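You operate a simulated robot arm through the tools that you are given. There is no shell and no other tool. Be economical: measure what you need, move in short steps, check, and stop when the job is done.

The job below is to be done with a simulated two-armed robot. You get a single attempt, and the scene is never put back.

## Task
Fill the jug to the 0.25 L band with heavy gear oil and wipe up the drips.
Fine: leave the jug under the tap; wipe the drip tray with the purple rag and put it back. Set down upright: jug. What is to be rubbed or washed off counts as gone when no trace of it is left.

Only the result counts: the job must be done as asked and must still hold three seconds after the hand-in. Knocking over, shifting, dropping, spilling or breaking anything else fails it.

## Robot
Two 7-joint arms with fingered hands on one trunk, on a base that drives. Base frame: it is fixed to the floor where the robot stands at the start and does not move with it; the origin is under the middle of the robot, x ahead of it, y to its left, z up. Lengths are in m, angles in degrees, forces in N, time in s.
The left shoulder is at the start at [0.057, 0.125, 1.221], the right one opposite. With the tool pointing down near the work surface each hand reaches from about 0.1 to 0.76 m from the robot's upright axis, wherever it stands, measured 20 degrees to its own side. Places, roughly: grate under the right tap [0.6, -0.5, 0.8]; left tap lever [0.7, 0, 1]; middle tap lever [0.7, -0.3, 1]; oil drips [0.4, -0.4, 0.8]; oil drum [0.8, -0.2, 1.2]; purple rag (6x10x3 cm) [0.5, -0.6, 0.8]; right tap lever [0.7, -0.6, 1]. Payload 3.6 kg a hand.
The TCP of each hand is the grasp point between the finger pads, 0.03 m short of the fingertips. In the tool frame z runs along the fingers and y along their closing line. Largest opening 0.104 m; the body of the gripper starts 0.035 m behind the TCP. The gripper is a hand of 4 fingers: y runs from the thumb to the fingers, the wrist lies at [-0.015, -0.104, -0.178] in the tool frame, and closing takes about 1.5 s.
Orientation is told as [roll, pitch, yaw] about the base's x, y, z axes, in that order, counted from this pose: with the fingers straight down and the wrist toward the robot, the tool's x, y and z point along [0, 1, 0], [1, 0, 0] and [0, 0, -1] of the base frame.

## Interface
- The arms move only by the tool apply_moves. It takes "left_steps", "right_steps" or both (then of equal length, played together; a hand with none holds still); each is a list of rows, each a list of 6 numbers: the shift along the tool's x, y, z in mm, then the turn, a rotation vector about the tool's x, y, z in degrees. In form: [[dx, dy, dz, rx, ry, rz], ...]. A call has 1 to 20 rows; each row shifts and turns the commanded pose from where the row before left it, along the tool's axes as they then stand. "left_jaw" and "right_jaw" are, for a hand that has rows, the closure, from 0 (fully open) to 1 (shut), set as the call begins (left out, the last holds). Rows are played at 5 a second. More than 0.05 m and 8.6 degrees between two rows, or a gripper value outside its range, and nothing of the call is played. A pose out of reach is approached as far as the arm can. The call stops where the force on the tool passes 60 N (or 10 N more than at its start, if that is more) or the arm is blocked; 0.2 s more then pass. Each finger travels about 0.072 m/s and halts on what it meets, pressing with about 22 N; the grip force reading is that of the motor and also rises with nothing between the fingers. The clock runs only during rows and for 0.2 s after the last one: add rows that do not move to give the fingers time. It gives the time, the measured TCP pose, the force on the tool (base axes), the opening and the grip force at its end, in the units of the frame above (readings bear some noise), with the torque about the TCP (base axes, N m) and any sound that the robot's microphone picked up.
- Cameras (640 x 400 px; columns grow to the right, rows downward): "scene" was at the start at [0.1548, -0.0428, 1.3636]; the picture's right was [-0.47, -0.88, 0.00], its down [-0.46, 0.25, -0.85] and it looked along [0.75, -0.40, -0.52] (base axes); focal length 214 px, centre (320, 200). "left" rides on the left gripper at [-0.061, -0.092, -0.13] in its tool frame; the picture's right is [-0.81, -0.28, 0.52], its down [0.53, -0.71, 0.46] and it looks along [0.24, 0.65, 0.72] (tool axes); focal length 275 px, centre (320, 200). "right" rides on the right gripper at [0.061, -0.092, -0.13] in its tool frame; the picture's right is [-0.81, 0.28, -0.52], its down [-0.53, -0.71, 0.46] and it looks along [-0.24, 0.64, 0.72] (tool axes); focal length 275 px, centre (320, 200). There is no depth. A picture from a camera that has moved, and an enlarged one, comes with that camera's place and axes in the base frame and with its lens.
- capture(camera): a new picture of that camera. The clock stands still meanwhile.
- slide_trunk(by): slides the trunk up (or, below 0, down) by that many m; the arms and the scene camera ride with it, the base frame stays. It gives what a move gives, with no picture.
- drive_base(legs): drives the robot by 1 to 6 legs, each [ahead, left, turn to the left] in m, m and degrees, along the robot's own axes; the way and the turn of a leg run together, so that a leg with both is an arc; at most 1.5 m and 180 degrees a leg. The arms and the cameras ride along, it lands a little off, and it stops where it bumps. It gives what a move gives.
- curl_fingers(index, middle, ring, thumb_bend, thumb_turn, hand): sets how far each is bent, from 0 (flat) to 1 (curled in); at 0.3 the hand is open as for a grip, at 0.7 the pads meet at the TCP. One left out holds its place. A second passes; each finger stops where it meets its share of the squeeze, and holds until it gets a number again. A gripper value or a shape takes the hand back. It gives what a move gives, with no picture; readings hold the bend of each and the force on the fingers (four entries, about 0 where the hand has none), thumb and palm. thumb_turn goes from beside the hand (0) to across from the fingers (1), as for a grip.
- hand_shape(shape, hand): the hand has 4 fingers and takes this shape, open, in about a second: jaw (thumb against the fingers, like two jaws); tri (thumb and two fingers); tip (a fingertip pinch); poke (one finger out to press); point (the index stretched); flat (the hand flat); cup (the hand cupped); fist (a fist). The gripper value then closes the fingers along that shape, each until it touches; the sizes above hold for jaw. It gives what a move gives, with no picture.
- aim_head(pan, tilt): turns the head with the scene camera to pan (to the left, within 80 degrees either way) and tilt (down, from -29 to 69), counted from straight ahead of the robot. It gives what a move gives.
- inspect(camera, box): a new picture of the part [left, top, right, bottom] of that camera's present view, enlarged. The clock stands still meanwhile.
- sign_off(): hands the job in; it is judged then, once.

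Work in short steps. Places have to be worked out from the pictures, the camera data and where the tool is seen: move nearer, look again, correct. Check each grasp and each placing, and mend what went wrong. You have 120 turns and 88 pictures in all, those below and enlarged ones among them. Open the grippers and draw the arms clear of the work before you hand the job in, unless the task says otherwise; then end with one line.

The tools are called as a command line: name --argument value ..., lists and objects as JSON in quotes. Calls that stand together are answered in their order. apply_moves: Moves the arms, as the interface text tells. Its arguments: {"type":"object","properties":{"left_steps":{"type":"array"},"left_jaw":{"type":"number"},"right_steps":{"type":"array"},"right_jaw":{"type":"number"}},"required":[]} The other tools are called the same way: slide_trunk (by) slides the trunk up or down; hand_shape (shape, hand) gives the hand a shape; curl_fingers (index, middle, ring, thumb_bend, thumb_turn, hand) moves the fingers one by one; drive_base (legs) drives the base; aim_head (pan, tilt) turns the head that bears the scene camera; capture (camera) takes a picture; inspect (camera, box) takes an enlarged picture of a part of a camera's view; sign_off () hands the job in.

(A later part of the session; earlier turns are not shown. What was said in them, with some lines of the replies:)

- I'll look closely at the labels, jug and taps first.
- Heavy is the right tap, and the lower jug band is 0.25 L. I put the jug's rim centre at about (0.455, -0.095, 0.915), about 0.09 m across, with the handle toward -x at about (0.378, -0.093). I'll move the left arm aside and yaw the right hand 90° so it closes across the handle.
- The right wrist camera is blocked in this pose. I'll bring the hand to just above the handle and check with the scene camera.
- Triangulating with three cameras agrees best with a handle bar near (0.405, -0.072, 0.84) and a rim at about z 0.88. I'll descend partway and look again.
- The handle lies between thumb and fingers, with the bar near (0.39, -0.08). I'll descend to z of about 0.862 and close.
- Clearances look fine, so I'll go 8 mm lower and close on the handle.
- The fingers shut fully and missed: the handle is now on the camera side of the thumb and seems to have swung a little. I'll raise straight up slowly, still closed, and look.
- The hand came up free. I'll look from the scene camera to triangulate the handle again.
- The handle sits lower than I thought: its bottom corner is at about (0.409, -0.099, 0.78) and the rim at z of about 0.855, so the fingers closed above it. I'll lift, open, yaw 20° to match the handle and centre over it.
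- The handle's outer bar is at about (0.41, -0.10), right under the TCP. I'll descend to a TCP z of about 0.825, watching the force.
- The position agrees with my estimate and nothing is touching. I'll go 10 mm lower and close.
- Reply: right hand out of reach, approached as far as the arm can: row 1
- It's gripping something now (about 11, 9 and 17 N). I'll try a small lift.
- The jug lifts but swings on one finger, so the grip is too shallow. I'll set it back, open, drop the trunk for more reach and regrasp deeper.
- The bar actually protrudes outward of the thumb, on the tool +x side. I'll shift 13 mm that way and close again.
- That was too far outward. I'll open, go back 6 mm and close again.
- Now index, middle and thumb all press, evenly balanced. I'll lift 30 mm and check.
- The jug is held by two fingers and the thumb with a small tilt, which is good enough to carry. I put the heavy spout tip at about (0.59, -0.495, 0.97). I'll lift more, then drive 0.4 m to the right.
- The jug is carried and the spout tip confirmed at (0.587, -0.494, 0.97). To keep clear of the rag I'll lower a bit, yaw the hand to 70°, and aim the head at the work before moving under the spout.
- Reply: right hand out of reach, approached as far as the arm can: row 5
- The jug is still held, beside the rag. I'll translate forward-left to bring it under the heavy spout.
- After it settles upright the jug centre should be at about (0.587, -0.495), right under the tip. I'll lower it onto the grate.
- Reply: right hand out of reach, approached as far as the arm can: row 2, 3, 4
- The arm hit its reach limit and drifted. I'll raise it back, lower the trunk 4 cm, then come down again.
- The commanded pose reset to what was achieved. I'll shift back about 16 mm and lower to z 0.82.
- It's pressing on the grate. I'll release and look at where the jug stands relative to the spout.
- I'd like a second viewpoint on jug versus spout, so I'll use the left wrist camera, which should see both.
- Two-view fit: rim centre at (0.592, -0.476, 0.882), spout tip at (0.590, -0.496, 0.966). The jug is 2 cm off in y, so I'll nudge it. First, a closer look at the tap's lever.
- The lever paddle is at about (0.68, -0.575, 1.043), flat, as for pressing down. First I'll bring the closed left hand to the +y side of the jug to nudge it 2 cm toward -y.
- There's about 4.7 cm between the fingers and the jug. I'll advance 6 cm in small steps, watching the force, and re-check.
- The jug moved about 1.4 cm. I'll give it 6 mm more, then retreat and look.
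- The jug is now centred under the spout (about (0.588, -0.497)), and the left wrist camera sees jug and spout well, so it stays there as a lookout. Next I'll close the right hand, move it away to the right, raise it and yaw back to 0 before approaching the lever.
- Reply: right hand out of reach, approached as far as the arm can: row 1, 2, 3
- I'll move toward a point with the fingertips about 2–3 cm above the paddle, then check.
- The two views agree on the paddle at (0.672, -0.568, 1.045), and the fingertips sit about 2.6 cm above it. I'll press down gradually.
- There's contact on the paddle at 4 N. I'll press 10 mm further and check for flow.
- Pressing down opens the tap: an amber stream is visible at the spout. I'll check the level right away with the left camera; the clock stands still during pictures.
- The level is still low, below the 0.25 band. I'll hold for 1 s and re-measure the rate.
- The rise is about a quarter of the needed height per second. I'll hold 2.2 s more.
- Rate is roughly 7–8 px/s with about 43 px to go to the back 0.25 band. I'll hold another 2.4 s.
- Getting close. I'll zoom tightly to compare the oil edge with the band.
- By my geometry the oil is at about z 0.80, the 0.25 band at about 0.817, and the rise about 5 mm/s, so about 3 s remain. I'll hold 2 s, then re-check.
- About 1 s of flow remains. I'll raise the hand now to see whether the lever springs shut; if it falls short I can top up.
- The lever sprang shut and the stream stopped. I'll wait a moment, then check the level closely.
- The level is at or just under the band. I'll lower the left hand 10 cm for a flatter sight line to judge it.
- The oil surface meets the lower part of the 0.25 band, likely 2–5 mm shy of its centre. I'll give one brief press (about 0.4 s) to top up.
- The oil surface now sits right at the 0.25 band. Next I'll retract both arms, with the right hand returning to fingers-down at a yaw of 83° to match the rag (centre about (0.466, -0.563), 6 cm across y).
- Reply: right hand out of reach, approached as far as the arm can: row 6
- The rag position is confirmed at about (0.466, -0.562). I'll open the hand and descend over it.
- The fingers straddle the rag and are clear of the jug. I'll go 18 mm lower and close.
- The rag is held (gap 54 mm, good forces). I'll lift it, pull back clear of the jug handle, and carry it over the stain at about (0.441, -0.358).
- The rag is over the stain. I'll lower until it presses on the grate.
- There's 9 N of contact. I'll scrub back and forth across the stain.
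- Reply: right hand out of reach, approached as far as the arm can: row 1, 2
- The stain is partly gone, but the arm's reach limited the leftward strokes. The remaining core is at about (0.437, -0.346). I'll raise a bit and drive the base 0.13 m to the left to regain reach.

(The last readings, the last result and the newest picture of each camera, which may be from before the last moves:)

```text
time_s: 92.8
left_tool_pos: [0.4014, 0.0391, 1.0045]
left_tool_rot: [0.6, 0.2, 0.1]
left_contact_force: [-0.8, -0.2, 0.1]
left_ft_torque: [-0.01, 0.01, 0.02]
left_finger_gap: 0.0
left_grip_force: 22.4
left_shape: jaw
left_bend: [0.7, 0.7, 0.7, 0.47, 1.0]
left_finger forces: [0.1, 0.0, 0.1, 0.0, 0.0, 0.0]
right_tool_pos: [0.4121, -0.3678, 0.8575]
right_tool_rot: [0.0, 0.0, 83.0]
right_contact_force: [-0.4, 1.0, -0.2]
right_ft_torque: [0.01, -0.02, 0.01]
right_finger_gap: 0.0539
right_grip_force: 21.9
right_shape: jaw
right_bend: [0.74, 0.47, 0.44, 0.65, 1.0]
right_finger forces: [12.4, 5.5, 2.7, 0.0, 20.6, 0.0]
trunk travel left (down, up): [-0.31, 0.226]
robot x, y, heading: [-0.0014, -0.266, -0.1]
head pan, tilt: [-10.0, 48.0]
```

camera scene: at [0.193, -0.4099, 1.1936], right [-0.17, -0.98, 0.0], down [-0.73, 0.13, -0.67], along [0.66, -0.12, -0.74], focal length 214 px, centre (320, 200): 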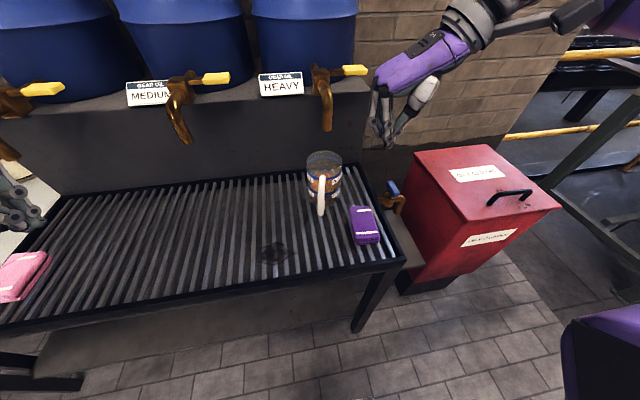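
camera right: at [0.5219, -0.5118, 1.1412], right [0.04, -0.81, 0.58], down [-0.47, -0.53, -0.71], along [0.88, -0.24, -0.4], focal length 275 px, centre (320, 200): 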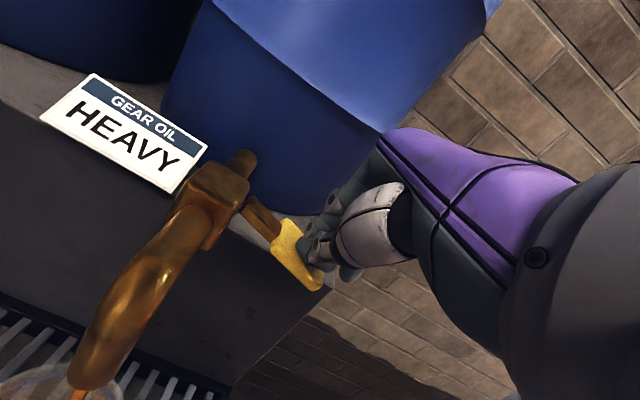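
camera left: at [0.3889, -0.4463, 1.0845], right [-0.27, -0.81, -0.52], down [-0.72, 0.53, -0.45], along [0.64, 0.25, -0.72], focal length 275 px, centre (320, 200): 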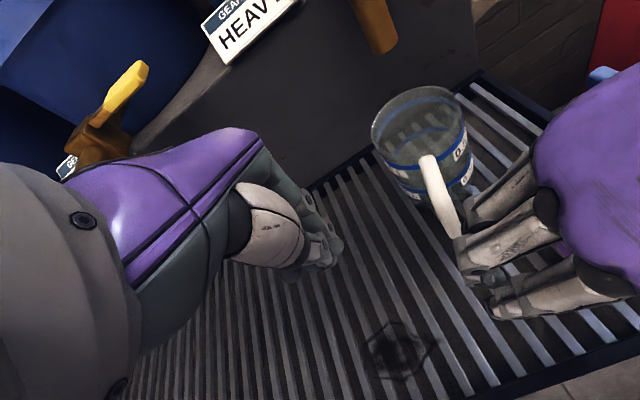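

Now I'll move over the stain core and press.

apply_moves --right_steps '[[-12, 12.5, 0, 0, 0, 0], [-12, 12.5, 0, 0, 0, 0], [0, 0, 20, 0, 0, 0], [0, 0, 20, 0, 0, 0], [0, 0, 12, 0, 0, 0], [0, 0, 5, 0, 0, 0], [0, 0, 4, 0, 0, 0], [0, 0, 0, 0, 0, 0]]'

apply_moves --right_steps '[[0, 20, 0, 0, 0, 0], [0, 20, 0, 0, 0, 0], [0, -20, 0, 0, 0, 0], [0, -20, 0, 0, 0, 0], [0, -20, 0, 0, 0, 0], [0, -20, 0, 0, 0, 0], [10, 20, 0, 0, 0, 0], [0, 20, 0, 0, 0, 0], [0, 20, 0, 0, 0, 0], [0, 20, 0, 0, 0, 0], [-20, -20, 0, 0, 0, 0], [0, -20, 0, 0, 0, 0], [0, -20, 0, 0, 0, 0], [0, -20, 0, 0, 0, 0], [10, 20, 0, 0, 0, 0], [0, 20, 0, 0, 0, 0], [0, 20, 0, 0, 0, 0], [0, 20, 0, 0, 0, 0], [0, -20, 0, 0, 0, 0], [0, -20, 0, 0, 0, 0]]'

```text
time_s: 94.7
left_tool_pos: [0.3988, 0.0372, 1.0058]
left_tool_rot: [0.5, 0.1, 0.2]
left_contact_force: [-0.2, 0.4, 0.2]
left_ft_torque: [-0.06, -0.03, 0.0]
left_finger_gap: 0.0
left_grip_force: 21.7
left_shape: jaw
left_bend: [0.7, 0.7, 0.7, 0.47, 1.0]
left_finger forces: [0.0, 0.1, 0.0, 0.0, 0.1, 0.0]
right_tool_pos: [0.4392, -0.3445, 0.8008]
right_tool_rot: [-0.4, -0.3, 82.9]
right_contact_force: [0.7, -2.3, 31.2]
right_ft_torque: [-0.32, -0.01, 0.02]
right_finger_gap: 0.0539
right_grip_force: 22.1
right_shape: jaw
right_bend: [0.75, 0.47, 0.44, 0.65, 1.0]
right_finger forces: [12.5, 6.1, 2.9, 0.0, 24.3, 0.0]
trunk travel left (down, up): [-0.31, 0.226]
robot x, y, heading: [-0.0001, -0.2659, -0.1]
head pan, tilt: [-10.0, 48.0]
```

```text
time_s: 98.8
left_tool_pos: [0.4014, 0.0388, 1.0057]
left_tool_rot: [0.4, 0.2, 0.2]
left_contact_force: [0.7, 0.0, -0.4]
left_ft_torque: [0.02, 0.02, -0.01]
left_finger_gap: 0.0
left_grip_force: 22.2
left_shape: jaw
left_bend: [0.7, 0.7, 0.7, 0.47, 1.0]
left_finger forces: [0.0, 0.1, 0.0, 0.0, 0.0, 0.1]
right_tool_pos: [0.4376, -0.3468, 0.796]
right_tool_rot: [-0.1, 0.0, 83.1]
right_contact_force: [1.5, 4.2, 10.1]
right_ft_torque: [0.05, -0.04, -0.02]
right_finger_gap: 0.0537
right_grip_force: 22.3
right_shape: jaw
right_bend: [0.74, 0.46, 0.44, 0.66, 0.99]
right_finger forces: [13.7, 7.1, 3.4, 0.0, 20.3, 0.0]
trunk travel left (down, up): [-0.31, 0.226]
robot x, y, heading: [-0.001, -0.2666, -0.2]
head pan, tilt: [-10.0, 48.0]
```

The full stroke set ran under contact. I'll lift, shift right and inspect the spot.

apply_moves --right_steps '[[0, 0, -20, 0, 0, 0], [0, 0, -25, 0, 0, 0], [10, -40, 0, 0, 0, 0], [5, -40, 0, 0, 0, 0], [0, -20, 0, 0, 0, 0]]'

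inspect --camera "scene" --box '[260, 160, 460, 310]'

```text
time_s: 100.0
left_tool_pos: [0.4031, 0.0382, 1.0059]
left_tool_rot: [0.6, 0.2, 0.2]
left_contact_force: [-0.7, -0.9, -0.6]
left_ft_torque: [0.0, -0.01, -0.01]
left_finger_gap: 0.0
left_grip_force: 22.1
left_shape: jaw
left_bend: [0.7, 0.7, 0.7, 0.47, 1.0]
left_finger forces: [0.0, 0.0, 0.0, 0.1, 0.0, 0.1]
right_tool_pos: [0.4092, -0.4423, 0.8417]
right_tool_rot: [-0.1, 0.0, 83.0]
right_contact_force: [0.7, 0.0, -0.5]
right_ft_torque: [0.0, 0.02, 0.01]
right_finger_gap: 0.0537
right_grip_force: 21.8
right_shape: jaw
right_bend: [0.74, 0.46, 0.44, 0.66, 0.99]
right_finger forces: [12.5, 6.0, 2.8, 0.1, 21.2, 0.0]
trunk travel left (down, up): [-0.31, 0.226]
robot x, y, heading: [-0.0012, -0.2668, -0.2]
head pan, tilt: [-10.0, 48.0]
```

```text
2.67 times, centred on (360, 235) of scene
camera zoom: at [0.1932, -0.2806, 1.1936], right [-0.17, -0.98, 0.0], down [-0.73, 0.13, -0.67], along [0.66, -0.12, -0.74], focal length 572 px, centre (213, 107)
```

zoom: 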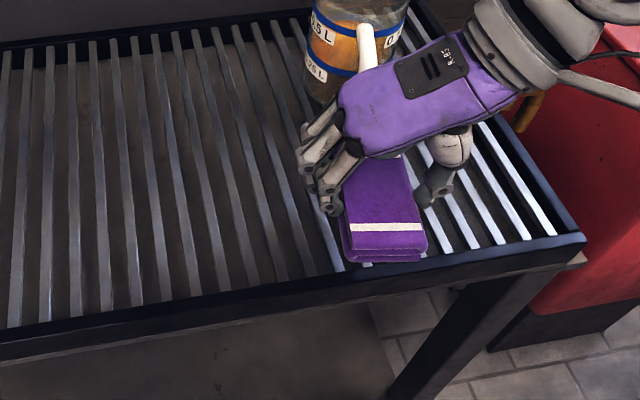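

inspect --camera "scene" --box '[295, 200, 375, 265]'

```text
6.15 times, centred on (335, 232) of scene
camera zoom: at [0.1932, -0.2806, 1.1936], right [-0.17, -0.98, 0.0], down [-0.73, 0.13, -0.67], along [0.66, -0.12, -0.74], focal length 1320 px, centre (228, 0)
```

zoom: 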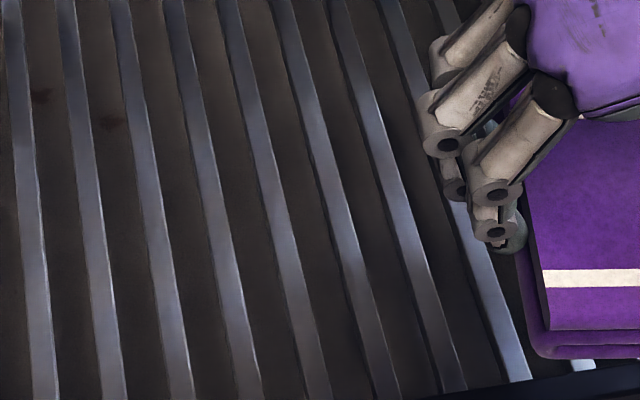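

The slats are clean. Now I'll take the rag back to its original spot, with a TCP target of (0.469, -0.563).

apply_moves --right_steps '[[-5, -40, 0, 0, 0, 0], [-5, -40, 0, 0, 0, 0], [-5, -40, 0, 0, 0, 0], [-30, 3.6, 0, 0, 0, 0], [-29, 3.6, 0, 0, 0, 0], [0, 0, 0, 0, 0, 0]]'

inspect --camera "scene" --box '[280, 140, 460, 290]'

```text
time_s: 101.5
left_tool_pos: [0.4009, 0.0384, 1.0041]
left_tool_rot: [0.5, 0.2, 0.1]
left_contact_force: [0.5, 0.3, 0.3]
left_ft_torque: [0.0, 0.03, -0.02]
left_finger_gap: 0.0
left_grip_force: 21.6
left_shape: jaw
left_bend: [0.7, 0.7, 0.7, 0.47, 1.0]
left_finger forces: [0.0, 0.0, 0.0, 0.0, 0.0, 0.1]
right_tool_pos: [0.4706, -0.5641, 0.8427]
right_tool_rot: [-0.1, 0.0, 83.0]
right_contact_force: [-0.2, -0.5, -1.4]
right_ft_torque: [0.01, 0.03, 0.0]
right_finger_gap: 0.0535
right_grip_force: 22.1
right_shape: jaw
right_bend: [0.74, 0.46, 0.44, 0.66, 0.99]
right_finger forces: [12.3, 5.9, 2.7, 0.1, 20.8, 0.0]
trunk travel left (down, up): [-0.31, 0.226]
robot x, y, heading: [-0.0003, -0.269, 0.1]
head pan, tilt: [-10.0, 48.0]
```

```text
2.67 times, centred on (370, 215) of scene
camera zoom: at [0.1931, -0.2803, 1.1936], right [-0.17, -0.98, 0.0], down [-0.73, 0.13, -0.67], along [0.66, -0.12, -0.74], focal length 572 px, centre (187, 160)
```

zoom: 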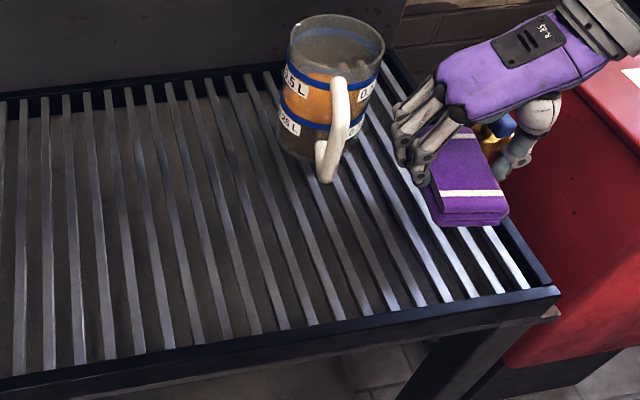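

The rag is over its spot and the jug is undisturbed. I'll lower it and release.

apply_moves --right_steps '[[0, 0, 15, 0, 0, 0], [0, 0, 15, 0, 0, 0], [0, 0, 7, 0, 0, 0], [0, 0, 3, 0, 0, 0], [0, 0, 0, 0, 0, 0]]'

apply_moves --right_steps '[[0, 0, 0, 0, 0, 0], [0, 0, 0, 0, 0, 0], [0, 0, 0, 0, 0, 0], [0, 0, 0, 0, 0, 0], [0, 0, 0, 0, 0, 0], [0, 0, 0, 0, 0, 0]]' --right_jaw 0

apply_moves --right_steps '[[0, 0, -15, 0, 0, 0], [0, 0, -30, 0, 0, 0], [0, 0, -40, 0, 0, 0], [0, 0, -40, 0, 0, 0], [0, 0, -40, 0, 0, 0], [30, -20, -20, 0, 0, 0], [35, -20, 0, 0, 0, 0], [35, -20, 0, 0, 0, 0]]' --left_steps '[[0, -20, -20, 0, 0, 0], [0, -20, -20, 0, 0, 0], [0, -20, -20, 0, 0, 0], [0, 0, 0, 0, 0, 0], [0, 0, 0, 0, 0, 0], [0, 0, 0, 0, 0, 0], [0, 0, 0, 0, 0, 0], [0, 0, 0, 0, 0, 0]]' --left_jaw 0

capture --camera "scene"

```text
time_s: 102.7
left_tool_pos: [0.402, 0.0389, 1.0056]
left_tool_rot: [0.5, 0.1, 0.2]
left_contact_force: [0.1, 0.0, 0.0]
left_ft_torque: [-0.01, 0.0, 0.01]
left_finger_gap: 0.0
left_grip_force: 21.3
left_shape: jaw
left_bend: [0.7, 0.7, 0.7, 0.47, 1.0]
left_finger forces: [0.1, 0.0, 0.0, 0.0, 0.0, 0.1]
right_tool_pos: [0.4711, -0.5638, 0.8006]
right_tool_rot: [0.1, 0.0, 83.0]
right_contact_force: [-0.7, -0.4, -1.2]
right_ft_torque: [0.01, 0.02, -0.04]
right_finger_gap: 0.0537
right_grip_force: 21.7
right_shape: jaw
right_bend: [0.74, 0.46, 0.44, 0.66, 0.99]
right_finger forces: [12.4, 5.9, 2.8, 0.0, 20.7, 0.0]
trunk travel left (down, up): [-0.31, 0.226]
robot x, y, heading: [0.0026, -0.2679, 0.2]
head pan, tilt: [-10.0, 48.0]
```

```text
time_s: 104.0
left_tool_pos: [0.4031, 0.0382, 1.0053]
left_tool_rot: [0.5, 0.2, 0.2]
left_contact_force: [0.7, 0.5, -0.5]
left_ft_torque: [0.02, 0.0, 0.0]
left_finger_gap: 0.0001
left_grip_force: 21.5
left_shape: jaw
left_bend: [0.7, 0.7, 0.7, 0.47, 1.0]
left_finger forces: [0.0, 0.0, 0.0, 0.0, 0.0, 0.1]
right_tool_pos: [0.471, -0.5655, 0.8019]
right_tool_rot: [-0.1, 0.0, 83.0]
right_contact_force: [-0.9, -0.2, -1.0]
right_ft_torque: [-0.02, -0.01, 0.0]
right_finger_gap: 0.1033
right_grip_force: 0.0
right_shape: jaw
right_bend: [0.3, 0.3, 0.3, 0.3, 0.98]
right_finger forces: [0.1, 0.0, 0.1, 0.0, 0.0, 0.1]
trunk travel left (down, up): [-0.31, 0.226]
robot x, y, heading: [-0.0028, -0.2659, 0.0]
head pan, tilt: [-10.0, 48.0]
```

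```text
time_s: 105.8
left_tool_pos: [0.3427, 0.0351, 1.0659]
left_tool_rot: [0.4, 0.2, 0.2]
left_contact_force: [0.2, 0.1, 0.2]
left_ft_torque: [0.02, 0.02, -0.01]
left_finger_gap: 0.1039
left_grip_force: 0.1
left_shape: jaw
left_bend: [0.3, 0.3, 0.3, 0.3, 0.98]
left_finger forces: [0.0, 0.0, 0.0, 0.1, 0.0, 0.1]
right_tool_pos: [0.3636, -0.6104, 0.9877]
right_tool_rot: [0.0, 0.0, 83.1]
right_contact_force: [-0.2, 0.5, -0.3]
right_ft_torque: [-0.02, -0.05, 0.01]
right_finger_gap: 0.1036
right_grip_force: 0.0
right_shape: jaw
right_bend: [0.3, 0.3, 0.3, 0.3, 0.98]
right_finger forces: [0.1, 0.1, 0.1, 0.0, 0.0, 0.0]
trunk travel left (down, up): [-0.31, 0.226]
robot x, y, heading: [0.002, -0.2645, 0.3]
head pan, tilt: [-10.0, 48.0]
```

```text
11 pictures are left
camera scene: at [0.1928, -0.2808, 1.1937], right [-0.17, -0.98, 0.0], down [-0.73, 0.13, -0.67], along [0.66, -0.12, -0.74], focal length 214 px, centre (320, 200)
```

scene: 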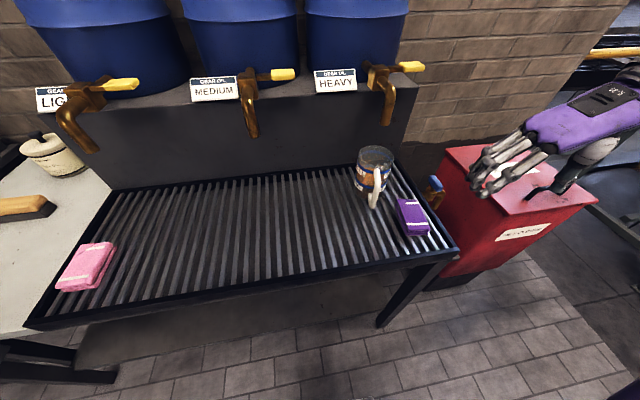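

The rag is back, the tray looks clean and both hands are open and clear. I'll take one last close look at the jug level and the tray.

inspect --camera "scene" --box '[330, 130, 450, 250]'

inspect --camera "scene" --box '[250, 160, 410, 290]'

```text
3.33 times, centred on (390, 190) of scene
camera zoom: at [0.1928, -0.2808, 1.1937], right [-0.17, -0.98, 0.0], down [-0.73, 0.13, -0.67], along [0.66, -0.12, -0.74], focal length 715 px, centre (87, 233)
```

zoom: 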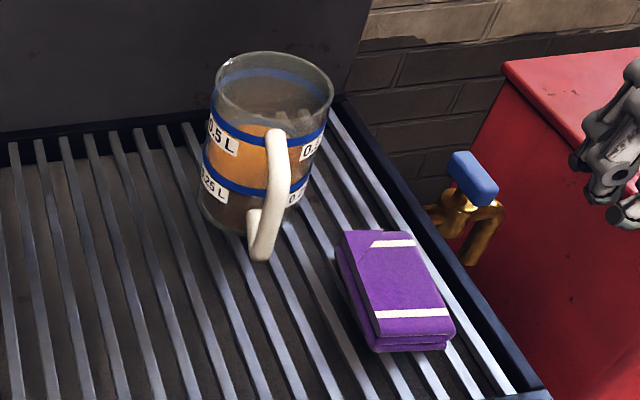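

```text
3.08 times, centred on (330, 225) of scene
camera zoom: at [0.1928, -0.2808, 1.1937], right [-0.17, -0.98, 0.0], down [-0.73, 0.13, -0.67], along [0.66, -0.12, -0.74], focal length 660 px, centre (289, 123)
```

zoom: 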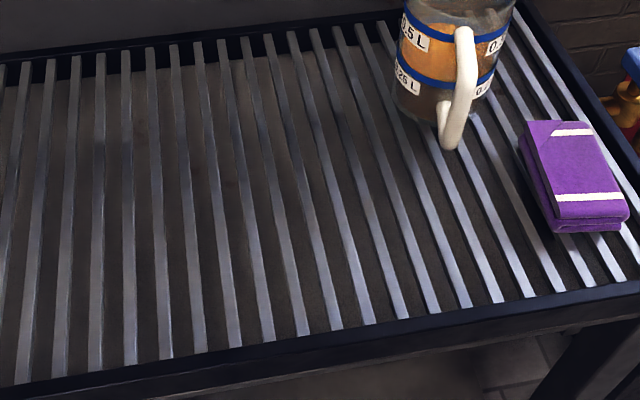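

The oil is at the 0.25 L band, the tray is clean, the rag is back in place and the tap is shut, so I'm handing in.

sign_off

```text
The job is handed in.
```

The jug stands upright under the heavy tap with gear oil at the 0.25 L band, judged by eye from the camera pictures. The drips are wiped off the tray, the purple rag is back in its place, and both hands are open and clear.
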